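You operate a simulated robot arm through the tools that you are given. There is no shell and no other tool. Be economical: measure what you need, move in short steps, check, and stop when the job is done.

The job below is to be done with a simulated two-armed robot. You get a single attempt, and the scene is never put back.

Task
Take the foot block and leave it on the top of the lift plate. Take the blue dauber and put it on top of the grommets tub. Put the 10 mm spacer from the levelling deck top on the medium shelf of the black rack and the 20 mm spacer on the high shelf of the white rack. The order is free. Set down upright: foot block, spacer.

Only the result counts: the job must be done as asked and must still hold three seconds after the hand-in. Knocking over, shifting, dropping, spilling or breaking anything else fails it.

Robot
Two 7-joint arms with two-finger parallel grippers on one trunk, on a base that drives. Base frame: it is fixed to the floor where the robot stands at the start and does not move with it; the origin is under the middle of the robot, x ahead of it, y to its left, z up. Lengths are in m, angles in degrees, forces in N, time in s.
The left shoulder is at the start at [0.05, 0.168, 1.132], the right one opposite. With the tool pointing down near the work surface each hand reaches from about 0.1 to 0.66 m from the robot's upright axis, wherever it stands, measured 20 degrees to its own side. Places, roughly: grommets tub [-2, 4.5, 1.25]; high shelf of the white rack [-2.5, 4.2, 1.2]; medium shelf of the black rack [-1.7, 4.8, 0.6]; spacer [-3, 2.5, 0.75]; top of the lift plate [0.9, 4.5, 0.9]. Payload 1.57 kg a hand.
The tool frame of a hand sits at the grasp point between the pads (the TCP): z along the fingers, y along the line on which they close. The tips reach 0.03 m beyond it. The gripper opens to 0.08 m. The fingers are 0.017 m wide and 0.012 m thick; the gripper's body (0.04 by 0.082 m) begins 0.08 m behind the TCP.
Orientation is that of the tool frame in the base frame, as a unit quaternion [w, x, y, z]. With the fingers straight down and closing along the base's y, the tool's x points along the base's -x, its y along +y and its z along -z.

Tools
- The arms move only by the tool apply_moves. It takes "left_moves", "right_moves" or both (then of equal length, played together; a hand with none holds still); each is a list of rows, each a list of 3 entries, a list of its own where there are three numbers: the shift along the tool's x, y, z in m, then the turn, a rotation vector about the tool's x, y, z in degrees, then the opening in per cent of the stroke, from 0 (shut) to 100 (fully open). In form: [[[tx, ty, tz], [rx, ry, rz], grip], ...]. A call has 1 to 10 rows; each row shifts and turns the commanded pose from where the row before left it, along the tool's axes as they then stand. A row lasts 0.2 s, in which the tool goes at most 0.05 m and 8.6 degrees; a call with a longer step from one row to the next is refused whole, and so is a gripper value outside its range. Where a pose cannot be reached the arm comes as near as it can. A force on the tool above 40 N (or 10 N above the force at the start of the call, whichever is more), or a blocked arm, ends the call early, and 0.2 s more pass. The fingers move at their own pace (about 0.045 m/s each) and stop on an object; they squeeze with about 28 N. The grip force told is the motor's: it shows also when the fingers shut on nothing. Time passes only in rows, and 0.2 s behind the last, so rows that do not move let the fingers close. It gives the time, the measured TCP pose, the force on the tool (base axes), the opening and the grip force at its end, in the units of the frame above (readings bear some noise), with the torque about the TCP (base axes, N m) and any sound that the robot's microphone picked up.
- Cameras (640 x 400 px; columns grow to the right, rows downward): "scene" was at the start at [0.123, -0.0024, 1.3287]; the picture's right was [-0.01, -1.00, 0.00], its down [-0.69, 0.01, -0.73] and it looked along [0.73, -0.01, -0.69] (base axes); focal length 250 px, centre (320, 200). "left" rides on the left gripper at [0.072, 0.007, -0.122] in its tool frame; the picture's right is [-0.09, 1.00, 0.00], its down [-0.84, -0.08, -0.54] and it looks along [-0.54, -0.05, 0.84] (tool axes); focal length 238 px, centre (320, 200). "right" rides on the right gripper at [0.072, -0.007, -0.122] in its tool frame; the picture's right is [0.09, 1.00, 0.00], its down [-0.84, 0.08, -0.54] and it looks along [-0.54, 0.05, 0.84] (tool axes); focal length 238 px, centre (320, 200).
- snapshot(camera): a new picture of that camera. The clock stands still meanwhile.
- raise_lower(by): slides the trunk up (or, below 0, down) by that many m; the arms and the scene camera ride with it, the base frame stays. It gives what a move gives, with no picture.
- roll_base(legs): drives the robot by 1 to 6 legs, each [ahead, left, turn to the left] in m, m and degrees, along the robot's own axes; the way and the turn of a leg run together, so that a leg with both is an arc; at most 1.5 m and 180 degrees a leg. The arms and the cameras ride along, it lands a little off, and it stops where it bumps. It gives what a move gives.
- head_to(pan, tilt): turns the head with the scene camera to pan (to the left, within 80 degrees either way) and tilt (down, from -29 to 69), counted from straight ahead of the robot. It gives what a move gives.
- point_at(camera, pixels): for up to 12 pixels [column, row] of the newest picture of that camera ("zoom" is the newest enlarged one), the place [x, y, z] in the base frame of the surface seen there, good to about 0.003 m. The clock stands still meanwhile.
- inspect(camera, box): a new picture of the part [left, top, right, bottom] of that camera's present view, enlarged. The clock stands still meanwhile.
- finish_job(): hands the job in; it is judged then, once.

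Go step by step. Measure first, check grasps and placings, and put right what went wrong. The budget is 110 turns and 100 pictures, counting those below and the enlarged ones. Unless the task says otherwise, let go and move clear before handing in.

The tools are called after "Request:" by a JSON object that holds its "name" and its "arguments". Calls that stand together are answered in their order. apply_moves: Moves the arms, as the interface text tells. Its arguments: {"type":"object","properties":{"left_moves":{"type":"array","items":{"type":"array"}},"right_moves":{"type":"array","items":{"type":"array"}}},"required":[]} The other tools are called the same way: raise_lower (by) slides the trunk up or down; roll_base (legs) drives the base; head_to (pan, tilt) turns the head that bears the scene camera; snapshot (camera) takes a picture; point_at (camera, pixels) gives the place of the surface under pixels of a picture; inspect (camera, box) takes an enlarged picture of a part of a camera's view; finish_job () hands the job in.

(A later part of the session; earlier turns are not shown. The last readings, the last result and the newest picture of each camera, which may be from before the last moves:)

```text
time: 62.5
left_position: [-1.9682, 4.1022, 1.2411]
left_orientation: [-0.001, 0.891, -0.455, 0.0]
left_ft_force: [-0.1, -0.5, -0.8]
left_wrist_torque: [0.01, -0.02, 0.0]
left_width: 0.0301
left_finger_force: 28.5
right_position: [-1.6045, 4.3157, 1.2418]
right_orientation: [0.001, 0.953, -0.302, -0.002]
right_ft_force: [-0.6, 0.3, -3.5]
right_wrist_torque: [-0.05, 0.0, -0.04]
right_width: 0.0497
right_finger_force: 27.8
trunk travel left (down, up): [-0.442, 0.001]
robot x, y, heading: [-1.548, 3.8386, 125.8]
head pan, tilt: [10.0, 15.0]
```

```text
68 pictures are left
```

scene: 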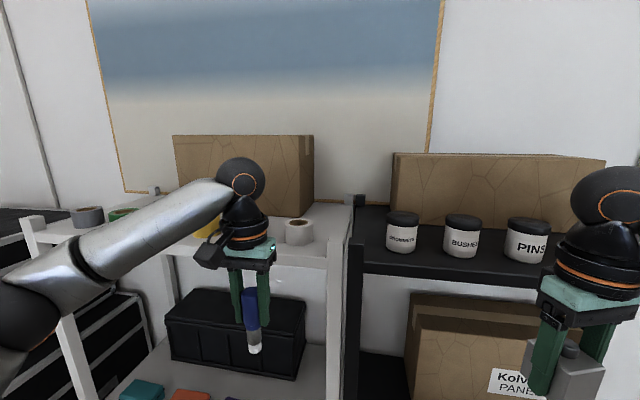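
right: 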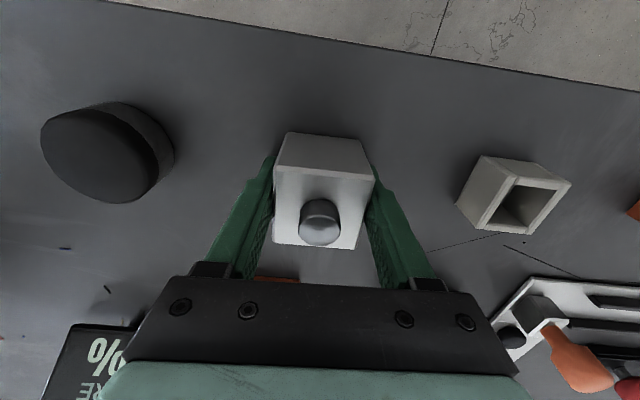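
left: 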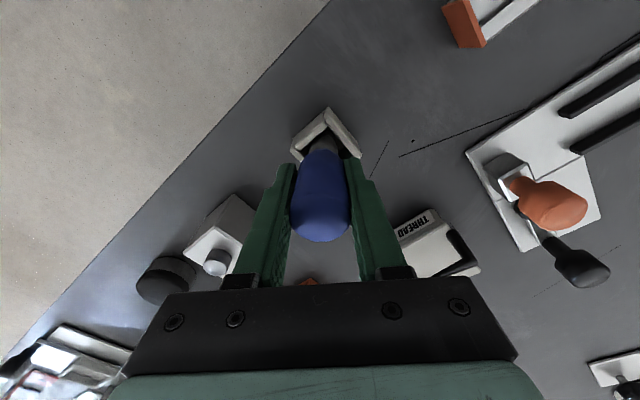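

Request:
{"name": "point_at", "arguments": {"camera": "scene", "pixels": [[403, 216], [403, 213], [389, 218], [418, 218], [403, 237], [410, 265], [254, 350], [250, 295], [330, 200], [356, 245]]}}

Request:
{"name": "inspect", "arguments": {"camera": "scene", "box": [220, 190, 440, 360]}}

```text
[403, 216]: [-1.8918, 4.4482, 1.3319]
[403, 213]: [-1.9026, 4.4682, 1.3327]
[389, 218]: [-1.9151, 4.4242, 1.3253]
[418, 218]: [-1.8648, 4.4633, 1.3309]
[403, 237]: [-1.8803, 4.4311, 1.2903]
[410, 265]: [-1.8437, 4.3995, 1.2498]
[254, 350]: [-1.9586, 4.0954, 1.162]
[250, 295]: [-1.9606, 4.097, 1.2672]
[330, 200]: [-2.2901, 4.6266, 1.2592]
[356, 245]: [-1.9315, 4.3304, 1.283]
```

```text
2.35 times, centred on (330, 275) of scene
```

zoom: 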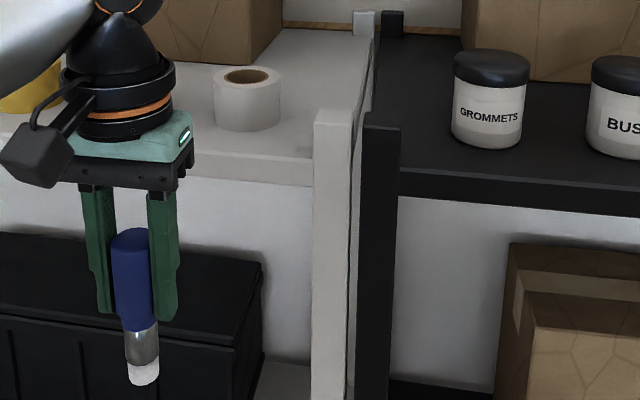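

The tub's lid is at z≈1.332, centre ≈(-1.896,4.452); the dauber ends ~0.083 below the TCP. I raise the left hand to z≈1.44, draw the right back, and drive right then a bit ahead.

Request:
{"name": "apply_moves", "arguments": {"left_moves": [[[0, 0, -0.045], [0, 0, 0], 0], [[0, 0, -0.045], [0, 0, 0], 0], [[0, 0, -0.045], [0, 0, 0], 0], [[0, 0, -0.045], [0, 0, 0], 0], [[0, 0, -0.02], [0, 0, 0], 0]], "right_moves": [[[0.038, 0.013, 0], [0, 0, 0], 0], [[0.038, 0.013, 0], [0, 0, 0], 0], [[0.038, 0.013, 0], [0, 0, 0], 0], [[0.038, 0.013, 0], [0, 0, 0], 0], [[0, 0, 0], [0, 0, 0], 0]]}}

Request:
{"name": "roll_base", "arguments": {"legs": [[0, -0.262, 0], [0.14, 0, 0]]}}

Request:
{"name": "snapshot", "arguments": {"camera": "scene"}}

Request:
{"name": "snapshot", "arguments": {"camera": "left"}}

```text
time: 63.7
left_position: [-1.9686, 4.104, 1.4414]
left_orientation: [-0.001, 0.89, -0.456, -0.002]
left_ft_force: [-0.4, 0.3, -1.1]
left_wrist_torque: [-0.04, 0.05, 0.03]
left_width: 0.0302
left_finger_force: 28.1
right_position: [-1.5099, 4.1853, 1.2405]
right_orientation: [0.0, 0.953, -0.304, -0.003]
right_ft_force: [-0.3, 0.4, -3.0]
right_wrist_torque: [0.01, 0.0, 0.0]
right_width: 0.0496
right_finger_force: 28.0
trunk travel left (down, up): [-0.442, 0.001]
robot x, y, heading: [-1.5501, 3.8413, 125.9]
head pan, tilt: [10.0, 15.0]
```

```text
time: 66.4
left_position: [-1.8497, 4.3606, 1.4405]
left_orientation: [-0.001, 0.892, -0.451, 0.001]
left_ft_force: [-0.5, 0.6, -0.6]
left_wrist_torque: [-0.03, 0.01, -0.02]
left_width: 0.0299
left_finger_force: 27.8
right_position: [-1.3912, 4.4471, 1.2406]
right_orientation: [0.0, 0.954, -0.299, -0.002]
right_ft_force: [0.1, 0.6, -4.1]
right_wrist_torque: [0.0, -0.03, 0.02]
right_width: 0.05
right_finger_force: 28.5
trunk travel left (down, up): [-0.442, 0.001]
robot x, y, heading: [-1.4263, 4.1003, 126.5]
head pan, tilt: [10.0, 15.0]
```

```text
66 pictures are left
```

scene: 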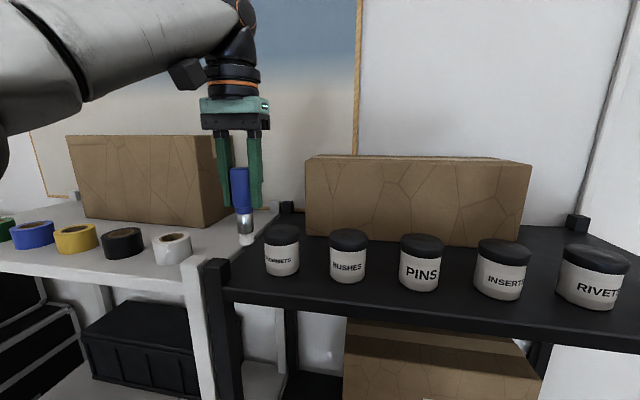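

```text
65 pictures are left
```

left: 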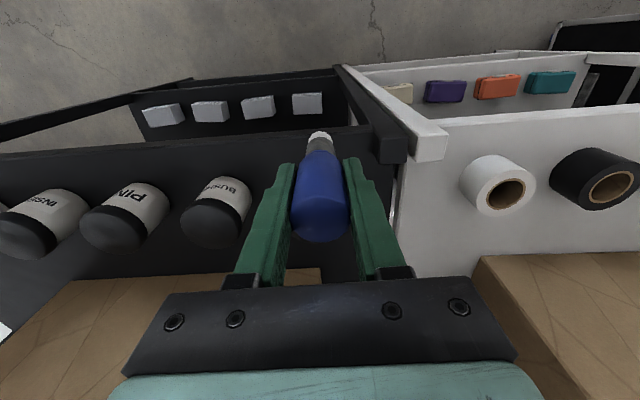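

I measure the grommets lid (282,232) and the dauber's tip (247,238).

Request:
{"name": "inspect", "arguments": {"camera": "scene", "box": [220, 190, 320, 290]}}

Request:
{"name": "point_at", "arguments": {"camera": "zoom", "pixels": [[245, 152], [300, 146], [180, 158], [235, 145], [240, 165], [220, 150], [265, 150], [108, 190], [107, 210], [106, 220]]}}

```text
4.00 times, centred on (270, 240) of scene
```

zoom: 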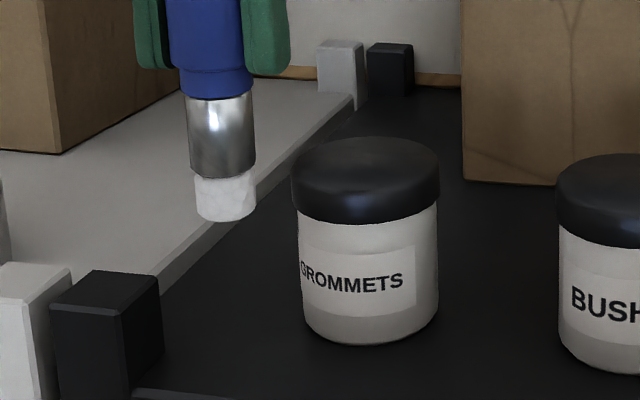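

```text
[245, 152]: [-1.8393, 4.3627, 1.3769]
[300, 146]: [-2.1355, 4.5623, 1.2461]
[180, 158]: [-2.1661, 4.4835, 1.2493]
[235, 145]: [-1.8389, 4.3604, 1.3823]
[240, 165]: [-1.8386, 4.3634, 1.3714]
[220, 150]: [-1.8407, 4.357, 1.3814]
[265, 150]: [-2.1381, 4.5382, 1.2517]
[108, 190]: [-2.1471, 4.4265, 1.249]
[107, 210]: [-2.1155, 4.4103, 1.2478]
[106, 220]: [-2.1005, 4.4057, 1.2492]
```

Request:
{"name": "point_at", "arguments": {"camera": "zoom", "pixels": [[367, 142], [367, 152], [367, 165], [367, 180], [305, 165], [432, 165], [335, 150], [405, 150], [225, 210], [225, 195], [370, 335], [225, 170]]}}

```text
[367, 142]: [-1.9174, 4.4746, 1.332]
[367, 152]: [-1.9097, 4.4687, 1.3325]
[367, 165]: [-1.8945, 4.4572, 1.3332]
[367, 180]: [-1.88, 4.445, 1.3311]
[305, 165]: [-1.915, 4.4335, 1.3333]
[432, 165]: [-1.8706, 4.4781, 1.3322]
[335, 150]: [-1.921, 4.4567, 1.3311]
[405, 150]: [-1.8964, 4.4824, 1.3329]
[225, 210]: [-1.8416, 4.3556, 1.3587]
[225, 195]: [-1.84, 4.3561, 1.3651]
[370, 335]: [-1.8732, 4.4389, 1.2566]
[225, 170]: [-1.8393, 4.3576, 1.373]
```

Lid top z 1.3325, centre (-1.895,4.457); the dauber bottom is at ~1.356, in line with the TCP. I drive 0.1 m ahead and 0.02 right.

Request:
{"name": "roll_base", "arguments": {"legs": [[0.09, -0.02, 0]]}}

Request:
{"name": "inspect", "arguments": {"camera": "scene", "box": [220, 170, 360, 290]}}

```text
time: 67.5
left_position: [-1.8852, 4.4453, 1.4405]
left_orientation: [-0.001, 0.892, -0.451, 0.0]
left_ft_force: [-0.7, -0.2, 0.0]
left_wrist_torque: [-0.04, 0.0, -0.01]
left_width: 0.0302
left_finger_force: 27.5
right_position: [-1.4271, 4.5304, 1.2418]
right_orientation: [0.0, 0.954, -0.3, -0.003]
right_ft_force: [-0.2, 0.0, -3.1]
right_wrist_torque: [-0.01, -0.02, 0.0]
right_width: 0.0497
right_finger_force: 28.3
trunk travel left (down, up): [-0.442, 0.001]
robot x, y, heading: [-1.4624, 4.1848, 126.2]
head pan, tilt: [10.0, 15.0]
```

```text
3.33 times, centred on (290, 230) of scene
```

zoom: 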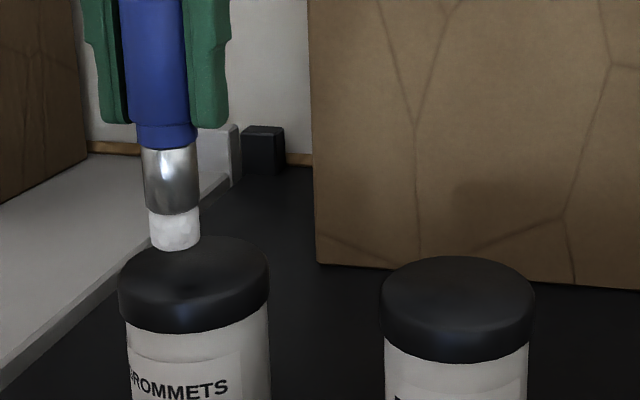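

Request:
{"name": "point_at", "arguments": {"camera": "zoom", "pixels": [[240, 245], [193, 265], [193, 285], [125, 270], [265, 270], [174, 245], [152, 235], [198, 235]]}}

```text
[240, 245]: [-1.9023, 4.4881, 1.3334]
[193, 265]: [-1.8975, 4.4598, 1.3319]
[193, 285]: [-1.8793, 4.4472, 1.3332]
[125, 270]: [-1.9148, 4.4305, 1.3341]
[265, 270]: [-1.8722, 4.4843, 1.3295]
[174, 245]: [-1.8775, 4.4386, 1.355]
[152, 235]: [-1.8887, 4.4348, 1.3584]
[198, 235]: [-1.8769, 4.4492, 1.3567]
```

Shift 0.016 ahead and lower gently.

Request:
{"name": "apply_moves", "arguments": {"left_moves": [[[-0.016, 0, 0], [0, 0, 0], 0], [[0, 0, 0], [0, 0, 0], 0], [[0, 0, 0.01], [0, 0, 0], 0], [[0, 0, 0.006], [0, 0, 0], 0], [[0, 0, 0.002], [0, 0, 0], 0], [[0, 0, 0.002], [0, 0, 0], 0], [[0, 0, 0], [0, 0, 0], 0]]}}

Request:
{"name": "inspect", "arguments": {"camera": "scene", "box": [220, 170, 360, 290]}}

```text
time: 69.1
left_position: [-1.8935, 4.4556, 1.4202]
left_orientation: [-0.003, 0.892, -0.451, -0.003]
left_ft_force: [-1.4, 2.2, 20.0]
left_wrist_torque: [0.28, 0.25, 0.04]
left_width: 0.03
left_finger_force: 28.1
left hand out of reach, approached as far as the arm can: row 1
right_position: [-1.4265, 4.5285, 1.2415]
right_orientation: [0.0, 0.954, -0.3, -0.003]
right_ft_force: [-0.7, 0.5, -3.0]
right_wrist_torque: [0.02, 0.0, 0.04]
right_width: 0.0498
right_finger_force: 27.7
trunk travel left (down, up): [-0.442, 0.001]
robot x, y, heading: [-1.4632, 4.181, 126.4]
head pan, tilt: [10.0, 15.0]
```

```text
3.33 times, centred on (290, 230) of scene
```

zoom: 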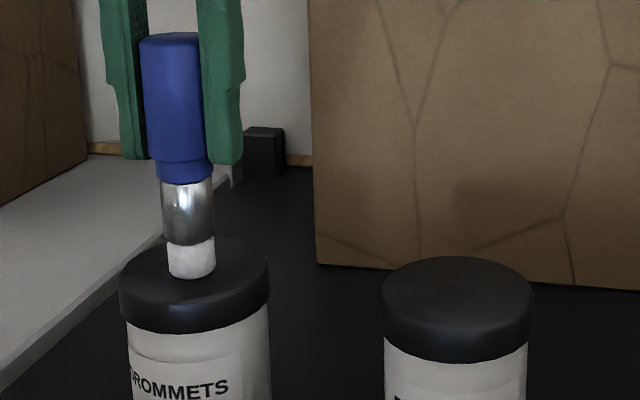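

Touching with 20 N; I ease up a millimetre to unload before opening.

Request:
{"name": "apply_moves", "arguments": {"left_moves": [[[0, 0, -0.001], [0, 0, 0], 0], [[0, 0, 0], [0, 0, 0], 0]]}}

```text
time: 69.7
left_position: [-1.8932, 4.4555, 1.4197]
left_orientation: [-0.001, 0.892, -0.452, -0.001]
left_ft_force: [-2.2, 2.9, 16.6]
left_wrist_torque: [0.25, 0.18, 0.01]
left_width: 0.03
left_finger_force: 27.9
right_position: [-1.4269, 4.5291, 1.241]
right_orientation: [0.0, 0.954, -0.3, -0.003]
right_ft_force: [-0.1, -0.5, -2.9]
right_wrist_torque: [-0.03, 0.01, 0.0]
right_width: 0.0496
right_finger_force: 28.1
trunk travel left (down, up): [-0.442, 0.001]
robot x, y, heading: [-1.464, 4.1851, 126.4]
head pan, tilt: [10.0, 15.0]
```

Request:
{"name": "apply_moves", "arguments": {"left_moves": [[[0, 0, -0.002], [0, 0, 0], 0], [[0, 0, 0], [0, 0, 0], 0]]}}

```text
time: 70.3
left_position: [-1.8949, 4.4547, 1.4184]
left_orientation: [0.0, 0.892, -0.452, 0.002]
left_ft_force: [-0.2, 0.2, -0.5]
left_wrist_torque: [0.0, -0.01, 0.01]
left_width: 0.0301
left_finger_force: 28.1
right_position: [-1.4271, 4.5289, 1.2419]
right_orientation: [0.001, 0.954, -0.3, -0.002]
right_ft_force: [0.2, 0.5, -2.6]
right_wrist_torque: [-0.02, -0.03, -0.03]
right_width: 0.0498
right_finger_force: 27.9
trunk travel left (down, up): [-0.442, 0.001]
robot x, y, heading: [-1.4629, 4.184, 126.2]
head pan, tilt: [10.0, 15.0]
```

Now just free (≈-0.5 N). Lower 0.7 mm and open.

Request:
{"name": "apply_moves", "arguments": {"left_moves": [[[0, 0, 0.0007], [0, 0, 0], 0], [[0, 0, 0], [0, 0, 0], 40], [[0, 0, 0], [0, 0, 0], 55], [[0, 0, 0], [0, 0, 0], 90], [[0, 0, 0], [0, 0, 0], 90]]}}

Request:
{"name": "inspect", "arguments": {"camera": "scene", "box": [200, 130, 340, 290]}}

```text
time: 71.5
left_position: [-1.8935, 4.4551, 1.4195]
left_orientation: [-0.001, 0.892, -0.451, 0.0]
left_ft_force: [0.9, 0.2, -0.8]
left_wrist_torque: [-0.02, 0.01, 0.01]
left_width: 0.0721
left_finger_force: 0.1
right_position: [-1.4262, 4.5301, 1.2417]
right_orientation: [0.001, 0.954, -0.3, -0.003]
right_ft_force: [0.5, 0.4, -3.2]
right_wrist_torque: [-0.01, -0.02, -0.02]
right_width: 0.0498
right_finger_force: 28.0
trunk travel left (down, up): [-0.442, 0.001]
robot x, y, heading: [-1.4644, 4.1841, 126.2]
head pan, tilt: [10.0, 15.0]
```

```text
2.50 times, centred on (270, 210) of scene
```

zoom: 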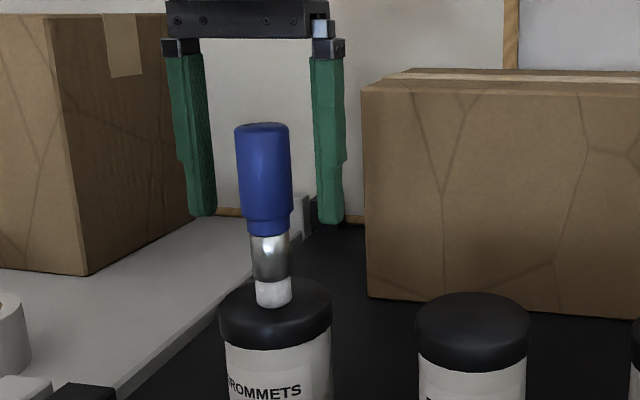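

The dauber stands upright on the lid. I withdraw the left hand straight back (the fingers straddle it).

Request:
{"name": "apply_moves", "arguments": {"left_moves": [[[0.02, 0, 0], [0, 0, 0], 90], [[0.03, 0, 0], [0, 0, 0], 90], [[0.04, 0, 0], [0, 0, 0], 90], [[0.04, 0, 0], [0, 0, 0], 90], [[0.04, 0, 0], [0, 0, 0], 90]]}}

Request:
{"name": "inspect", "arguments": {"camera": "scene", "box": [200, 130, 340, 290]}}

```text
time: 72.7
left_position: [-1.793, 4.3177, 1.4186]
left_orientation: [-0.001, 0.892, -0.451, 0.0]
left_ft_force: [-0.5, -0.1, -0.5]
left_wrist_torque: [0.01, 0.0, 0.0]
left_width: 0.0721
left_finger_force: 0.1
right_position: [-1.4256, 4.5292, 1.2414]
right_orientation: [-0.001, 0.954, -0.299, -0.002]
right_ft_force: [0.2, -0.6, -2.6]
right_wrist_torque: [0.02, 0.01, -0.02]
right_width: 0.0499
right_finger_force: 28.0
trunk travel left (down, up): [-0.442, 0.001]
robot x, y, heading: [-1.4604, 4.1804, 126.1]
head pan, tilt: [10.0, 15.0]
```

```text
2.50 times, centred on (270, 210) of scene
```

zoom: 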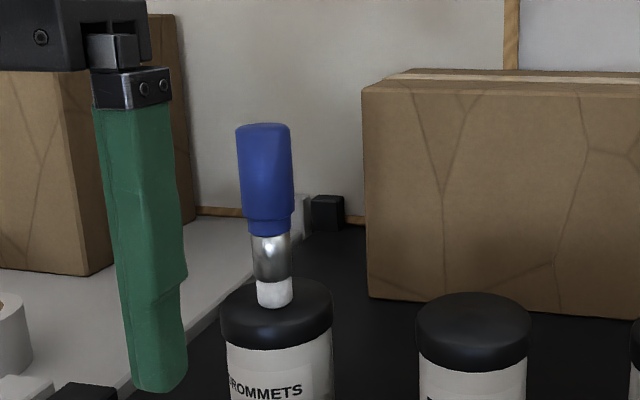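

The dauber stands free. I back off 0.4 m, and turn toward the wall bench to survey the lift plate.

Request:
{"name": "roll_base", "arguments": {"legs": [[-0.4, 0, 0], [0, 0, -100]]}}

Request:
{"name": "head_to", "arguments": {"pan": 5, "tilt": 20}}

Request:
{"name": "snapshot", "arguments": {"camera": "scene"}}

```text
time: 79.5
left_position: [-1.0269, 4.1582, 1.4195]
left_orientation: [0.001, -0.202, 0.979, -0.001]
left_ft_force: [-0.3, -0.2, 0.9]
left_wrist_torque: [-0.01, -0.02, 0.03]
left_width: 0.0718
left_finger_force: 0.1
right_position: [-0.9031, 3.7556, 1.2415]
right_orientation: [0.002, -0.359, 0.933, 0.001]
right_ft_force: [0.2, 0.0, -3.4]
right_wrist_torque: [-0.02, 0.02, 0.03]
right_width: 0.05
right_finger_force: 27.7
trunk travel left (down, up): [-0.442, 0.001]
robot x, y, heading: [-1.2296, 3.8692, 23.4]
head pan, tilt: [10.0, 15.0]
```

```text
time: 80.2
left_position: [-1.026, 4.1591, 1.4197]
left_orientation: [0.0, -0.203, 0.979, -0.001]
left_ft_force: [0.4, 1.2, 0.5]
left_wrist_torque: [0.0, 0.0, 0.01]
left_width: 0.0722
left_finger_force: 0.0
right_position: [-0.9036, 3.7546, 1.2413]
right_orientation: [0.003, -0.359, 0.933, 0.002]
right_ft_force: [0.0, -0.7, -4.1]
right_wrist_torque: [-0.04, -0.01, 0.01]
right_width: 0.0498
right_finger_force: 28.0
trunk travel left (down, up): [-0.442, 0.001]
robot x, y, heading: [-1.2307, 3.8681, 23.3]
head pan, tilt: [5.0, 20.0]
```

```text
59 pictures are left
```

scene: 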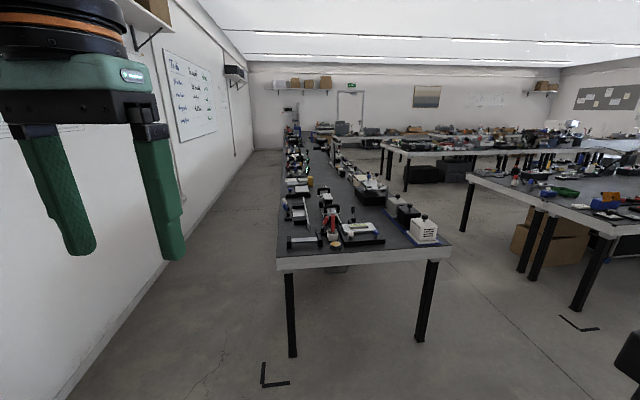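

Request:
{"name": "inspect", "arguments": {"camera": "scene", "box": [260, 130, 460, 260]}}

Request:
{"name": "point_at", "arguments": {"camera": "scene", "pixels": [[279, 258], [448, 240], [388, 205], [365, 187], [295, 350], [420, 335], [466, 225], [580, 305], [355, 162]]}}

```text
3.08 times, centred on (360, 195) of scene
```

zoom: 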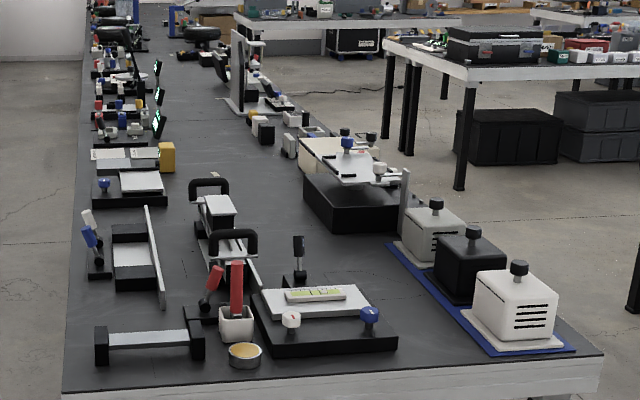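

```text
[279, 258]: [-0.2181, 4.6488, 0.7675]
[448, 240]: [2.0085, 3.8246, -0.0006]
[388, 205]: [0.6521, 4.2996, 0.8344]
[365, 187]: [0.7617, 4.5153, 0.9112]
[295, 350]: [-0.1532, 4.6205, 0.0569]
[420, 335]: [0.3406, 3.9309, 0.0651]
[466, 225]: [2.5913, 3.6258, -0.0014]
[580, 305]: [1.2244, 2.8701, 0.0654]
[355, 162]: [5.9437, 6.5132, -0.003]
```

The black box with white top at zoom (340,170) sits near the given place of the lift plate. I measure the other bench for a safe path.

Request:
{"name": "point_at", "arguments": {"camera": "scene", "pixels": [[468, 178], [610, 232], [577, 303], [528, 270], [464, 230], [578, 322], [440, 250], [430, 246]]}}

Request:
{"name": "point_at", "arguments": {"camera": "zoom", "pixels": [[340, 170], [375, 205], [320, 200], [270, 130], [290, 145], [345, 140], [404, 195], [600, 355], [330, 150], [380, 168]]}}

```text
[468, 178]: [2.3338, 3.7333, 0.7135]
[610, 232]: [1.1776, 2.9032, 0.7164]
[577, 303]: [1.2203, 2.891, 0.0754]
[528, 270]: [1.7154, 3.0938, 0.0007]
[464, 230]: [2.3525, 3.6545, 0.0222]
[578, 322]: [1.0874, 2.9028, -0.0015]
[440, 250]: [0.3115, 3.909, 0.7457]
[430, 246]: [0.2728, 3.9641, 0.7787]
```

```text
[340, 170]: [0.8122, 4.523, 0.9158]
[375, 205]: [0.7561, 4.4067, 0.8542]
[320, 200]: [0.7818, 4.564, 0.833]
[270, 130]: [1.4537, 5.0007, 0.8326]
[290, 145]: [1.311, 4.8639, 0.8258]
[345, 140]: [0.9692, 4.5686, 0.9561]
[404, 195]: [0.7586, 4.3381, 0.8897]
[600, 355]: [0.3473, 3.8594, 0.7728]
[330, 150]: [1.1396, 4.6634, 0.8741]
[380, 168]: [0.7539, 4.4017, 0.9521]
```

Path is clear: pass between the corners (0.35,3.86) and (1.18,2.90), then face the bench at heading 126°.

Request:
{"name": "roll_base", "arguments": {"legs": [[0, 0, -40.6], [1.4, 0, 0], [0.517, 0, 0], [0, 0, 53.1], [0.75, 0, 0], [0, 0, 90]]}}

Request:
{"name": "head_to", "arguments": {"pan": 0, "tilt": 35}}

Request:
{"name": "snapshot", "arguments": {"camera": "scene"}}

```text
time: 101.7
left_position: [0.9046, 3.8359, 1.4192]
left_orientation: [-0.001, 0.883, -0.469, 0.001]
left_ft_force: [-0.7, -0.7, 0.1]
left_wrist_torque: [0.02, 0.0, 0.02]
left_width: 0.0718
left_finger_force: 0.0
right_position: [1.2791, 4.0325, 1.2417]
right_orientation: [0.0, 0.948, -0.319, -0.003]
right_ft_force: [0.5, 0.0, -3.0]
right_wrist_torque: [-0.01, -0.06, -0.03]
right_width: 0.0499
right_finger_force: 28.3
trunk travel left (down, up): [-0.442, 0.001]
robot x, y, heading: [1.2326, 3.6905, 123.7]
head pan, tilt: [5.0, 20.0]
```

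```text
time: 102.4
left_position: [0.9058, 3.8369, 1.4204]
left_orientation: [-0.002, 0.883, -0.469, 0.0]
left_ft_force: [-1.0, -0.4, -0.1]
left_wrist_torque: [-0.02, 0.03, -0.01]
left_width: 0.0721
left_finger_force: 0.0
right_position: [1.2802, 4.0321, 1.2412]
right_orientation: [0.0, 0.948, -0.32, -0.002]
right_ft_force: [0.1, -0.3, -3.1]
right_wrist_torque: [0.01, -0.05, 0.01]
right_width: 0.0496
right_finger_force: 28.1
trunk travel left (down, up): [-0.442, 0.001]
robot x, y, heading: [1.23, 3.6903, 123.9]
head pan, tilt: [0.0, 35.0]
```

```text
57 pictures are left
```

scene: 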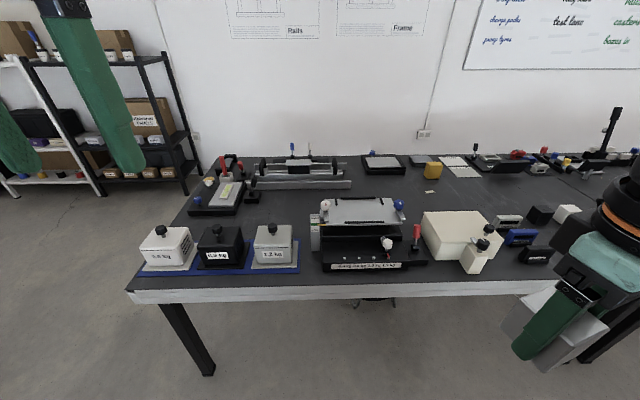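

Here is the lift device at (362,230), plus weights and a cream block with a knob at (477,258). I enlarge both to make sure which is the foot block.

Request:
{"name": "inspect", "arguments": {"camera": "scene", "box": [300, 180, 440, 290]}}

Request:
{"name": "inspect", "arguments": {"camera": "scene", "box": [410, 180, 590, 290]}}

Request:
{"name": "inspect", "arguments": {"camera": "scene", "box": [130, 140, 310, 280]}}

```text
3.64 times, centred on (370, 235) of scene
```

zoom: 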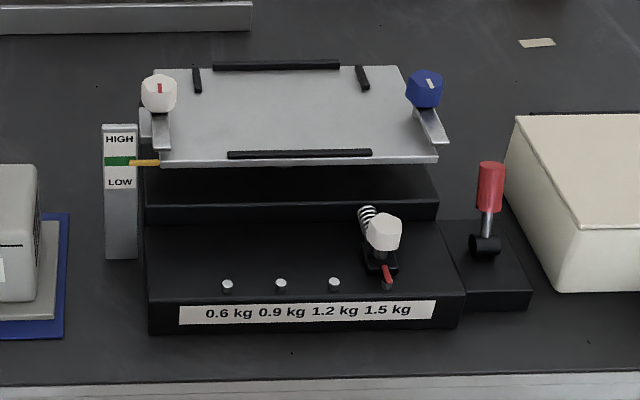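

```text
3.56 times, centred on (500, 235) of scene
```

zoom: 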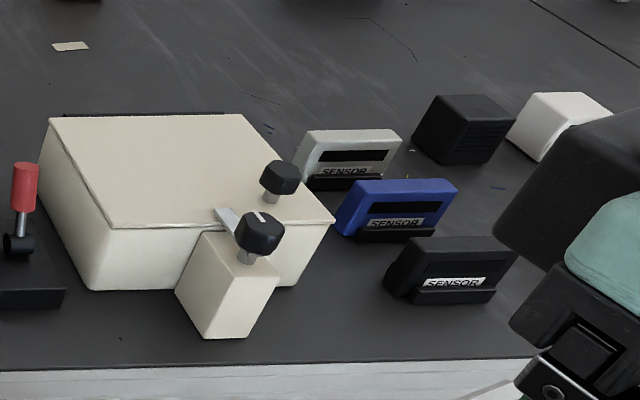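

```text
2.86 times, centred on (220, 210) of scene
```

zoom: 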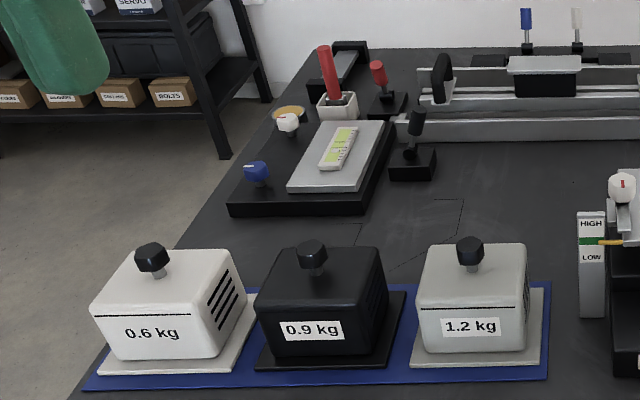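

The lift plate is the silver plate at zoom1 (280,115), with bars front and back; the stud cube in my right hand is the foot block. I measure the plate.

Request:
{"name": "raise_lower", "arguments": {"by": -0.14}}

Request:
{"name": "inspect", "arguments": {"camera": "scene", "box": [300, 200, 440, 310]}}

```text
time: 104.1
left_position: [0.9064, 3.8359, 1.2799]
left_orientation: [-0.001, 0.883, -0.469, 0.0]
left_ft_force: [-0.1, 0.1, 0.5]
left_wrist_torque: [-0.03, 0.01, -0.01]
left_width: 0.0719
left_finger_force: 0.1
right_position: [1.2798, 4.0334, 1.1009]
right_orientation: [-0.001, 0.948, -0.319, -0.003]
right_ft_force: [-0.1, 0.0, -3.3]
right_wrist_torque: [0.0, 0.0, 0.0]
right_width: 0.0496
right_finger_force: 27.9
trunk travel left (down, up): [-0.302, 0.141]
robot x, y, heading: [1.2316, 3.6894, 124.0]
head pan, tilt: [0.0, 35.0]
```

```text
3.64 times, centred on (370, 255) of scene
```

zoom: 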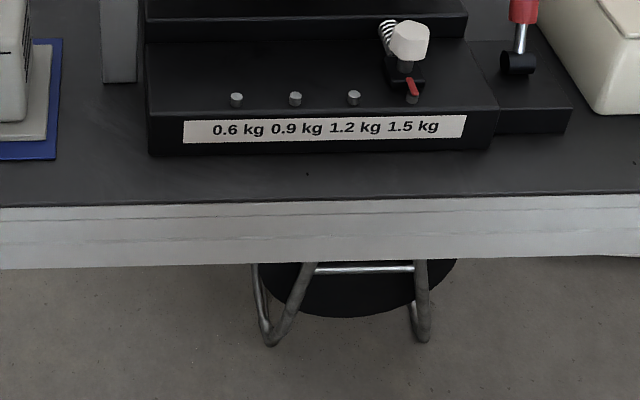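

There's a stool under the bench at (350,290 zoom); I measure it and the plate.

Request:
{"name": "point_at", "arguments": {"camera": "zoom", "pixels": [[350, 300], [270, 345], [425, 338], [350, 268], [300, 245], [450, 280]]}}

Request:
{"name": "inspect", "arguments": {"camera": "scene", "box": [300, 140, 440, 240]}}

```text
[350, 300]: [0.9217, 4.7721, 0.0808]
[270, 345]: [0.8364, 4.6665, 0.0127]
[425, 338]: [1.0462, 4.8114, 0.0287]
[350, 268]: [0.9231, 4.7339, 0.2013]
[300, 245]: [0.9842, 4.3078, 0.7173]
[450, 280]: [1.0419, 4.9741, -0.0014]
```

```text
4.00 times, centred on (370, 190) of scene
```

zoom: 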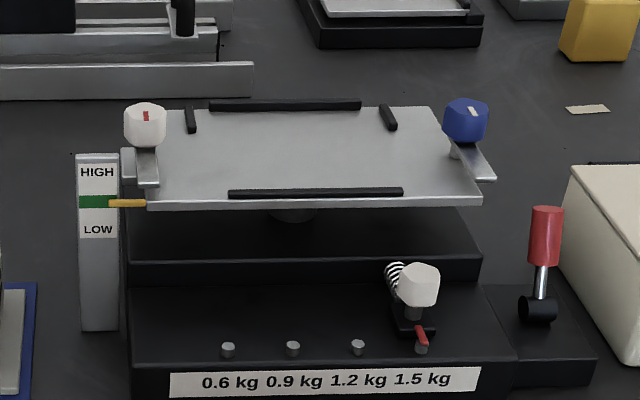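

Request:
{"name": "point_at", "arguments": {"camera": "zoom", "pixels": [[170, 115], [150, 195], [430, 110], [475, 195], [230, 196], [400, 194], [210, 103], [360, 102], [295, 150], [315, 130], [188, 120], [388, 117]]}}

```text
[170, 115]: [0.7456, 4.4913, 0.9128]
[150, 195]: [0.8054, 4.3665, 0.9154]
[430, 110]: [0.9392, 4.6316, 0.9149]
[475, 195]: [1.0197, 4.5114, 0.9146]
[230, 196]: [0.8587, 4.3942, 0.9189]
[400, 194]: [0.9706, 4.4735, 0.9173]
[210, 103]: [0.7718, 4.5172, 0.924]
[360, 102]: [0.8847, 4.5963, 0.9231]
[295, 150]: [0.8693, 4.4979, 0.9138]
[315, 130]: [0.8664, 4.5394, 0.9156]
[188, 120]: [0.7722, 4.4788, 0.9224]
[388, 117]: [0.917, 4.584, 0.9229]
```

Plate top z≈0.9145, clear centre between the bars (0.8715,4.495). I drive 0.29 ahead, then bring the block over it.

Request:
{"name": "roll_base", "arguments": {"legs": [[0.29, 0, 0]]}}

```text
time: 106.1
left_position: [0.7375, 4.0799, 1.2789]
left_orientation: [-0.001, 0.884, -0.468, -0.001]
left_ft_force: [-0.9, 0.0, 0.3]
left_wrist_torque: [0.0, -0.01, 0.0]
left_width: 0.0718
left_finger_force: 0.0
right_position: [1.1105, 4.2788, 1.1006]
right_orientation: [0.0, 0.948, -0.317, -0.004]
right_ft_force: [0.6, -0.5, -3.5]
right_wrist_torque: [-0.03, -0.02, 0.0]
right_width: 0.0496
right_finger_force: 28.0
trunk travel left (down, up): [-0.302, 0.141]
robot x, y, heading: [1.0638, 3.9332, 124.3]
head pan, tilt: [0.0, 35.0]
```

Request:
{"name": "apply_moves", "arguments": {"right_moves": [[[0, 0, 0], [0, 0, 8.5], 0], [[0, 0, 0], [0, 0, 8.5], 0], [[-0.0394, 0.0086, 0], [0, 0, 0], 0], [[-0.0394, 0.0086, 0], [0, 0, 0], 0], [[-0.0394, 0.0086, 0], [0, 0, 0], 0], [[-0.0394, 0.0086, 0], [0, 0, 0], 0], [[-0.0394, 0.0086, 0], [0, 0, 0], 0], [[-0.0394, 0.0086, 0], [0, 0, 0], 0], [[-0.0394, 0.0086, 0], [0, 0, 0], 0], [[-0.0394, 0.0086, 0], [0, 0, 0], 0]]}}

Request:
{"name": "snapshot", "arguments": {"camera": "scene"}}

```text
time: 108.3
left_position: [0.7369, 4.0796, 1.2803]
left_orientation: [-0.001, 0.885, -0.466, -0.001]
left_ft_force: [-1.6, -0.4, -1.0]
left_wrist_torque: [-0.03, 0.03, -0.01]
left_width: 0.072
left_finger_force: 0.2
right_position: [0.8719, 4.4924, 1.1014]
right_orientation: [-0.001, 0.891, -0.453, -0.002]
right_ft_force: [-0.4, 0.7, -3.0]
right_wrist_torque: [-0.02, -0.01, 0.0]
right_width: 0.05
right_finger_force: 28.3
trunk travel left (down, up): [-0.302, 0.141]
robot x, y, heading: [1.0649, 3.9356, 124.1]
head pan, tilt: [0.0, 35.0]
```

```text
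51 pictures are left
```

scene: 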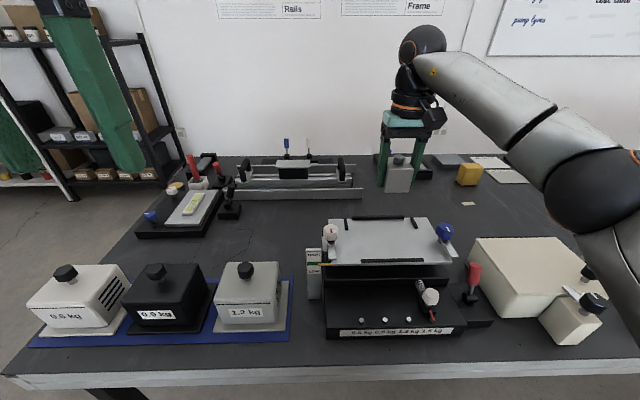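

Hand is over the plate centre. Descend 0.138 (to ~13 mm above).

Request:
{"name": "apply_moves", "arguments": {"right_moves": [[[0, 0, 0.04], [0, 0, 0], 0], [[0, 0, 0.04], [0, 0, 0], 0], [[0, 0, 0.035], [0, 0, 0], 0], [[0, 0, 0.023], [0, 0, 0], 0], [[0, 0, 0], [0, 0, 0], 0]]}}

Request:
{"name": "inspect", "arguments": {"camera": "scene", "box": [300, 180, 480, 300]}}

```text
time: 109.5
left_position: [0.7391, 4.0797, 1.2804]
left_orientation: [-0.001, 0.884, -0.467, 0.0]
left_ft_force: [-0.3, 0.5, 0.0]
left_wrist_torque: [0.0, -0.04, 0.0]
left_width: 0.072
left_finger_force: 0.1
right_position: [0.8712, 4.4917, 0.9645]
right_orientation: [0.0, 0.891, -0.454, -0.003]
right_ft_force: [-0.6, 0.0, -3.3]
right_wrist_torque: [-0.03, 0.0, -0.01]
right_width: 0.0496
right_finger_force: 27.8
trunk travel left (down, up): [-0.302, 0.141]
robot x, y, heading: [1.0655, 3.9333, 124.3]
head pan, tilt: [0.0, 35.0]
```

```text
3.33 times, centred on (390, 240) of scene
```

zoom: 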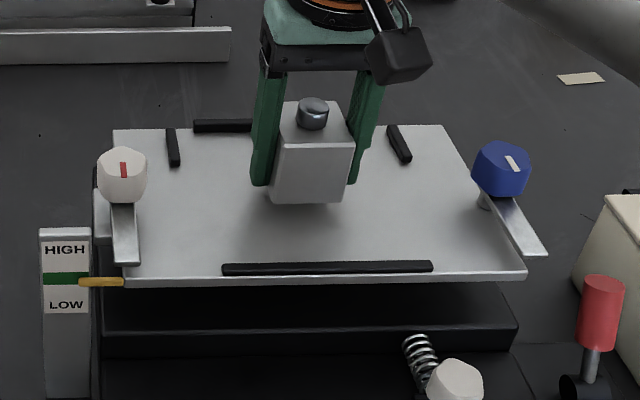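

Request:
{"name": "apply_moves", "arguments": {"right_moves": [[[0, 0, 0.009], [0, 0, 0], 0], [[0, 0, 0.002], [0, 0, 0], 0], [[0, 0, 0.002], [0, 0, 0], 0], [[0, 0, 0], [0, 0, 0], 0]]}}

```text
time: 110.5
left_position: [0.7387, 4.0799, 1.2792]
left_orientation: [-0.001, 0.884, -0.467, -0.001]
left_ft_force: [0.4, 1.2, -0.4]
left_wrist_torque: [0.0, -0.02, -0.02]
left_width: 0.0719
left_finger_force: 0.1
right_position: [0.869, 4.4927, 0.951]
right_orientation: [0.0, 0.891, -0.453, -0.003]
right_ft_force: [0.3, 0.4, -4.0]
right_wrist_torque: [-0.01, 0.01, -0.05]
right_width: 0.0497
right_finger_force: 27.9
trunk travel left (down, up): [-0.302, 0.141]
robot x, y, heading: [1.0652, 3.9344, 124.4]
head pan, tilt: [0.0, 35.0]
```

Request:
{"name": "apply_moves", "arguments": {"right_moves": [[[0, 0, 0.0015], [0, 0, 0], 0], [[0, 0, 0.001], [0, 0, 0], 0], [[0, 0, 0], [0, 0, 0], 0]]}}

```text
time: 111.3
left_position: [0.7385, 4.0809, 1.2794]
left_orientation: [-0.001, 0.884, -0.468, 0.0]
left_ft_force: [-0.2, 0.4, 0.3]
left_wrist_torque: [-0.02, -0.02, 0.0]
left_width: 0.072
left_finger_force: 0.1
right_position: [0.8694, 4.4931, 0.9508]
right_orientation: [0.001, 0.891, -0.453, -0.004]
right_ft_force: [-0.3, 2.9, 4.6]
right_wrist_torque: [0.05, -0.24, 0.07]
right_width: 0.0498
right_finger_force: 27.8
trunk travel left (down, up): [-0.302, 0.141]
robot x, y, heading: [1.0641, 3.9331, 124.2]
head pan, tilt: [0.0, 35.0]
```

Contact made (~8 N). Open and rise straight.

Request:
{"name": "apply_moves", "arguments": {"right_moves": [[[0, 0, -0.0007], [0, 0, 0], 0], [[0, 0, 0], [0, 0, 0], 75], [[0, 0, 0], [0, 0, 0], 95], [[0, 0, 0], [0, 0, 0], 95], [[0, 0, -0.03], [0, 0, 0], 95], [[0, 0, -0.04], [0, 0, 0], 95], [[0, 0, -0.04], [0, 0, 0], 95], [[0, 0, -0.04], [0, 0, 0], 95]]}}

Request:
{"name": "inspect", "arguments": {"camera": "scene", "box": [300, 180, 480, 300]}}

```text
time: 113.1
left_position: [0.7391, 4.0795, 1.2799]
left_orientation: [-0.002, 0.884, -0.467, -0.001]
left_ft_force: [-0.2, 0.0, 0.5]
left_wrist_torque: [0.01, 0.02, -0.01]
left_width: 0.072
left_finger_force: 0.0
right_position: [0.8726, 4.4902, 1.1013]
right_orientation: [0.001, 0.891, -0.454, -0.003]
right_ft_force: [-0.8, -0.3, 0.9]
right_wrist_torque: [0.01, 0.03, -0.01]
right_width: 0.076
right_finger_force: 0.0
trunk travel left (down, up): [-0.302, 0.141]
robot x, y, heading: [1.0643, 3.9342, 124.3]
head pan, tilt: [0.0, 35.0]
```

```text
3.33 times, centred on (390, 240) of scene
```

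zoom: 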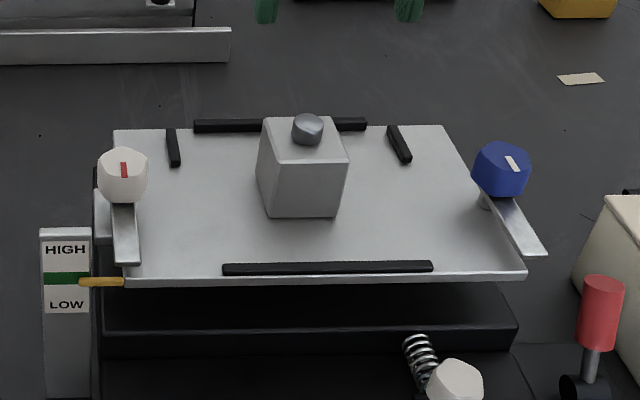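

The foot block stands upright on the plate. I draw back the right hand and drive back toward the racks' side.

Request:
{"name": "apply_moves", "arguments": {"right_moves": [[[0.045, 0, 0], [0, 0, 0], 95], [[0.045, 0, 0], [0, 0, 0], 95], [[0.045, 0, 0], [0, 0, 0], 95], [[0.045, 0, 0], [0, 0, 0], 95], [[0.045, 0, 0], [0, 0, 0], 95], [[0.04, 0, 0], [0, 0, 0], 95]], "left_moves": [[[0, 0, 0.02], [0, 0, 0], 100], [[0, 0, 0.03], [0, 0, 0], 100], [[0, 0, 0.03], [0, 0, 0], 100], [[0, 0, 0.03], [0, 0, 0], 100], [[0, 0, 0.03], [0, 0, 0], 100], [[0, 0, 0.02], [0, 0, 0], 100]]}}

Request:
{"name": "roll_base", "arguments": {"legs": [[-0.29, 0, 0], [0, 0, 91.7], [0.75, 0, 0], [0, 0, -45], [1.25, 0, 0], [1.0, 0, 0]]}}

Request:
{"name": "head_to", "arguments": {"pan": 35, "tilt": 25}}

Request:
{"name": "snapshot", "arguments": {"camera": "scene"}}

```text
time: 114.5
left_position: [0.7398, 4.081, 1.1202]
left_orientation: [-0.002, 0.885, -0.466, -0.002]
left_ft_force: [0.6, 0.6, 0.1]
left_wrist_torque: [-0.05, -0.01, 0.04]
left_width: 0.0801
left_finger_force: 0.0
right_position: [1.0305, 4.2778, 1.0992]
right_orientation: [-0.001, 0.891, -0.455, -0.002]
right_ft_force: [0.1, -0.3, 0.3]
right_wrist_torque: [-0.01, 0.0, -0.01]
right_width: 0.076
right_finger_force: 0.0
trunk travel left (down, up): [-0.302, 0.141]
robot x, y, heading: [1.0717, 3.9301, 124.3]
head pan, tilt: [0.0, 35.0]
```

```text
time: 136.7
left_position: [-1.9097, 3.5981, 1.1202]
left_orientation: [0.0, 0.995, -0.101, -0.001]
left_ft_force: [-0.3, -0.3, -0.2]
left_wrist_torque: [0.01, -0.02, -0.01]
left_width: 0.08
left_finger_force: 0.1
right_position: [-1.8391, 3.94, 1.1]
right_orientation: [0.001, 0.996, -0.087, -0.003]
right_ft_force: [0.2, 0.2, 0.7]
right_wrist_torque: [0.0, 0.02, 0.01]
right_width: 0.076
right_finger_force: 0.1
trunk travel left (down, up): [-0.302, 0.141]
robot x, y, heading: [-1.5742, 3.7226, 168.3]
head pan, tilt: [0.0, 35.0]
```

```text
time: 137.7
left_position: [-1.9107, 3.5973, 1.1209]
left_orientation: [-0.001, 0.995, -0.102, -0.001]
left_ft_force: [0.2, 1.0, -0.9]
left_wrist_torque: [-0.02, -0.02, -0.01]
left_width: 0.0796
left_finger_force: 0.1
right_position: [-1.8387, 3.9411, 1.0999]
right_orientation: [0.0, 0.996, -0.086, -0.003]
right_ft_force: [0.6, 0.1, -1.1]
right_wrist_torque: [0.06, -0.03, 0.01]
right_width: 0.0761
right_finger_force: 0.0
trunk travel left (down, up): [-0.302, 0.141]
robot x, y, heading: [-1.5779, 3.7195, 168.6]
head pan, tilt: [35.0, 25.0]
```

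```text
48 pictures are left
```

scene: 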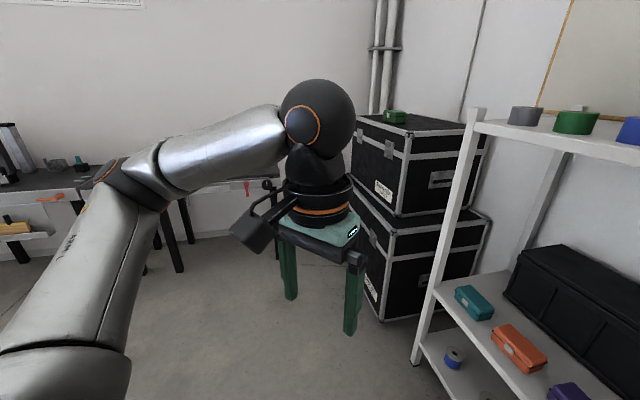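

The left arm hides the view; I turn the base 52° left to face the spacers' bench.

Request:
{"name": "roll_base", "arguments": {"legs": [[0, 0, 52]]}}

Request:
{"name": "head_to", "arguments": {"pan": 0, "tilt": 20}}

Request:
{"name": "snapshot", "arguments": {"camera": "scene"}}

```text
time: 140.5
left_position: [-1.6837, 3.3797, 1.1202]
left_orientation: [0.0, 0.938, 0.347, -0.001]
left_ft_force: [-0.3, 0.0, 0.2]
left_wrist_torque: [-0.01, 0.01, -0.02]
left_width: 0.08
left_finger_force: 0.2
right_position: [-1.9104, 3.6461, 1.1005]
right_orientation: [0.002, 0.932, 0.361, -0.002]
right_ft_force: [-0.3, -0.2, 0.4]
right_wrist_torque: [0.0, 0.01, 0.01]
right_width: 0.0758
right_finger_force: 0.1
trunk travel left (down, up): [-0.302, 0.141]
robot x, y, heading: [-1.5769, 3.7211, -139.5]
head pan, tilt: [35.0, 25.0]
```

```text
time: 141.5
left_position: [-1.684, 3.3793, 1.1202]
left_orientation: [0.0, 0.938, 0.347, 0.0]
left_ft_force: [0.5, -0.2, -0.2]
left_wrist_torque: [-0.04, 0.01, 0.0]
left_width: 0.0799
left_finger_force: 0.0
right_position: [-1.9107, 3.6467, 1.1001]
right_orientation: [0.001, 0.933, 0.361, -0.002]
right_ft_force: [-0.3, 0.0, -0.1]
right_wrist_torque: [0.03, 0.01, -0.02]
right_width: 0.0759
right_finger_force: 0.1
trunk travel left (down, up): [-0.302, 0.141]
robot x, y, heading: [-1.5739, 3.7209, -139.2]
head pan, tilt: [0.0, 20.0]
```

```text
47 pictures are left
```

scene: 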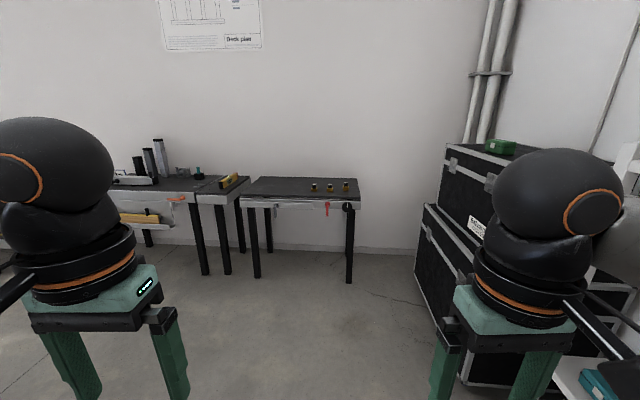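

A small deck table at (300,190) has three small objects at (313–346,187). I enlarge it.

Request:
{"name": "inspect", "arguments": {"camera": "scene", "box": [230, 160, 370, 240]}}

Request:
{"name": "point_at", "arguments": {"camera": "scene", "pixels": [[313, 188], [328, 188], [346, 188], [243, 195], [358, 195], [348, 282], [257, 278], [247, 180], [355, 180], [225, 270]]}}

```text
4.57 times, centred on (300, 200) of scene
```

zoom: 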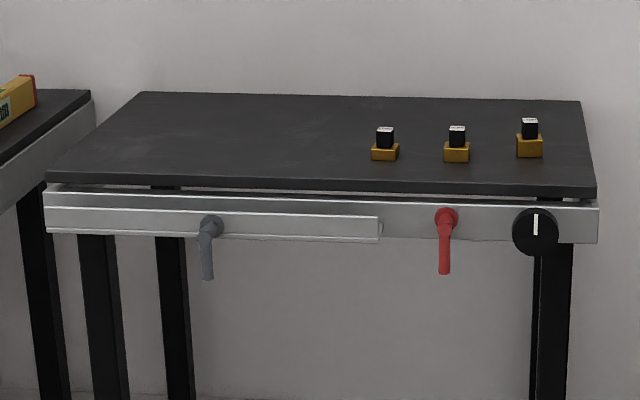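

```text
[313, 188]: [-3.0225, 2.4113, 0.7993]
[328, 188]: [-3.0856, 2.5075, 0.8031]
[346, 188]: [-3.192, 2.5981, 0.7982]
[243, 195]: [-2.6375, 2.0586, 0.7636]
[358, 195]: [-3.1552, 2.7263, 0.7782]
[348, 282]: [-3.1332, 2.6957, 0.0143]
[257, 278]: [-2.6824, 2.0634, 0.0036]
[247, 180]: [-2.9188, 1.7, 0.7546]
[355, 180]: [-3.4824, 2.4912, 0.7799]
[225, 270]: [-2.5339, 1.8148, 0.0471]
```

Three spacers of different thickness stand near (-3.02,2.41), (-3.09,2.51), (-3.19,2.60). I drive nearer for reading them.

Request:
{"name": "roll_base", "arguments": {"legs": [[1.15, -0.03, 0], [0, 0, -2.5]]}}

Request:
{"name": "head_to", "arguments": {"pan": 0, "tilt": 40}}

Request:
{"name": "snapshot", "arguments": {"camera": "scene"}}

```text
time: 147.7
left_position: [-2.5895, 2.6732, 1.1189]
left_orientation: [0.0, 0.946, 0.323, -0.001]
left_ft_force: [-0.5, -0.9, -0.8]
left_wrist_torque: [-0.01, 0.01, 0.02]
left_width: 0.0799
left_finger_force: 0.0
right_position: [-2.8027, 2.9505, 1.0997]
right_orientation: [0.003, 0.942, 0.337, -0.002]
right_ft_force: [-0.1, 0.1, -0.4]
right_wrist_torque: [0.0, 0.0, 0.05]
right_width: 0.0761
right_finger_force: 0.1
trunk travel left (down, up): [-0.302, 0.141]
robot x, y, heading: [-2.4597, 3.0082, -142.6]
head pan, tilt: [0.0, 20.0]
```

```text
time: 148.5
left_position: [-2.5909, 2.6734, 1.1209]
left_orientation: [-0.001, 0.947, 0.323, -0.001]
left_ft_force: [0.2, -0.4, -0.1]
left_wrist_torque: [0.02, 0.03, -0.02]
left_width: 0.08
left_finger_force: 0.0
right_position: [-2.8019, 2.9507, 1.1013]
right_orientation: [0.002, 0.942, 0.336, -0.002]
right_ft_force: [-0.4, -0.3, 0.1]
right_wrist_torque: [0.01, 0.01, 0.02]
right_width: 0.076
right_finger_force: 0.1
trunk travel left (down, up): [-0.302, 0.141]
robot x, y, heading: [-2.4622, 3.0048, -142.5]
head pan, tilt: [0.0, 40.0]
```

```text
45 pictures are left
```

scene: 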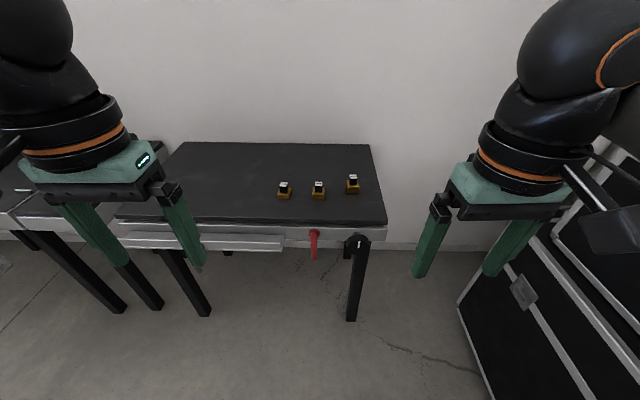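

Request:
{"name": "inspect", "arguments": {"camera": "scene", "box": [260, 160, 380, 240]}}

Request:
{"name": "point_at", "arguments": {"camera": "zoom", "pixels": [[130, 124], [132, 155], [310, 124], [310, 150], [492, 90], [492, 120], [132, 190], [310, 195], [492, 160], [20, 100], [600, 300], [20, 310]]}}

```text
5.00 times, centred on (320, 200) of scene
```

zoom: 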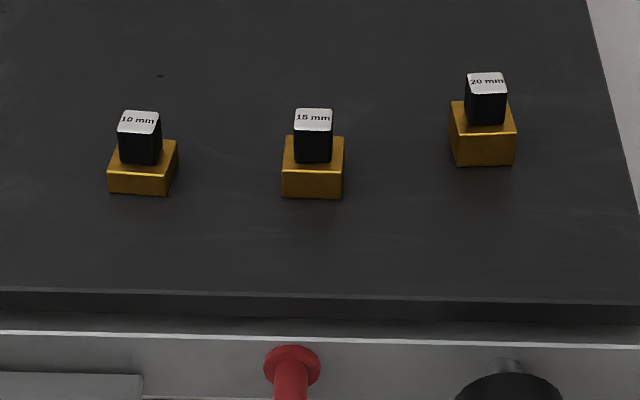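

```text
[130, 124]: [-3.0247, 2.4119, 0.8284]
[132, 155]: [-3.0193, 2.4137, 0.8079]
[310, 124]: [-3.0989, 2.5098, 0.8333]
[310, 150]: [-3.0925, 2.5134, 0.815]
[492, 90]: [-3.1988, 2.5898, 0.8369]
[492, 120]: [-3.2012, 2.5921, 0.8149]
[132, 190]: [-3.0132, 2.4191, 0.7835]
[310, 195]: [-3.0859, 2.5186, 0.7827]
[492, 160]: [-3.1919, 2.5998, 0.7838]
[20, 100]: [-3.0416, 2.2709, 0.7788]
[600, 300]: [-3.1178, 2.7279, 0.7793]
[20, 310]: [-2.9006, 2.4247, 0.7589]
```

The labels read 10 mm (left), 15 mm (middle), 20 mm (right). I drive 0.32 ahead so both outer ones are at reach.

Request:
{"name": "roll_base", "arguments": {"legs": [[0.32, 0, 0.3]]}}

Request:
{"name": "head_to", "arguments": {"pan": 0, "tilt": 50}}

Request:
{"name": "snapshot", "arguments": {"camera": "scene"}}

```text
time: 150.6
left_position: [-2.8421, 2.4777, 1.1196]
left_orientation: [-0.001, 0.946, 0.324, -0.001]
left_ft_force: [-0.4, 0.6, 0.2]
left_wrist_torque: [0.02, -0.03, 0.02]
left_width: 0.08
left_finger_force: 0.1
right_position: [-3.054, 2.7548, 1.1002]
right_orientation: [0.001, 0.94, 0.341, -0.001]
right_ft_force: [-0.4, 0.0, -0.2]
right_wrist_torque: [-0.01, 0.02, 0.01]
right_width: 0.0757
right_finger_force: 0.1
trunk travel left (down, up): [-0.302, 0.141]
robot x, y, heading: [-2.7123, 2.8084, -142.4]
head pan, tilt: [0.0, 40.0]
```

```text
time: 151.4
left_position: [-2.8414, 2.4777, 1.119]
left_orientation: [-0.001, 0.946, 0.325, -0.001]
left_ft_force: [-0.3, 0.2, 0.3]
left_wrist_torque: [0.0, 0.0, 0.01]
left_width: 0.08
left_finger_force: 0.1
right_position: [-3.0553, 2.7549, 1.0985]
right_orientation: [0.001, 0.941, 0.339, -0.002]
right_ft_force: [0.3, -0.6, -0.6]
right_wrist_torque: [0.01, 0.01, 0.0]
right_width: 0.076
right_finger_force: 0.0
trunk travel left (down, up): [-0.302, 0.141]
robot x, y, heading: [-2.7178, 2.8122, -142.3]
head pan, tilt: [0.0, 50.0]
```

```text
43 pictures are left
```

scene: 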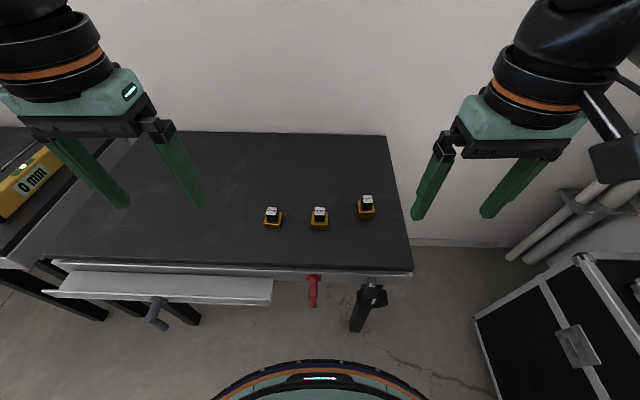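

Request:
{"name": "inspect", "arguments": {"camera": "scene", "box": [255, 185, 385, 240]}}

```text
4.92 times, centred on (320, 212) of scene
```

zoom: 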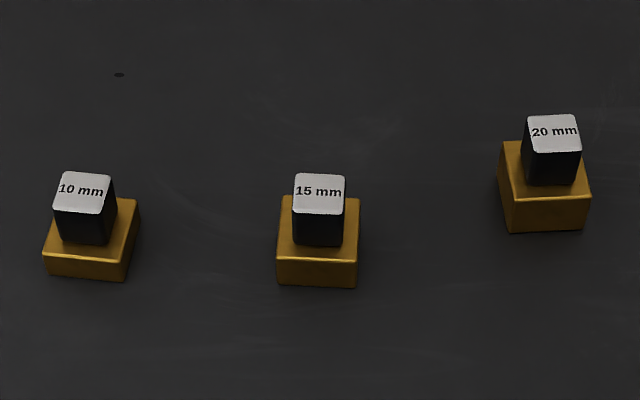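

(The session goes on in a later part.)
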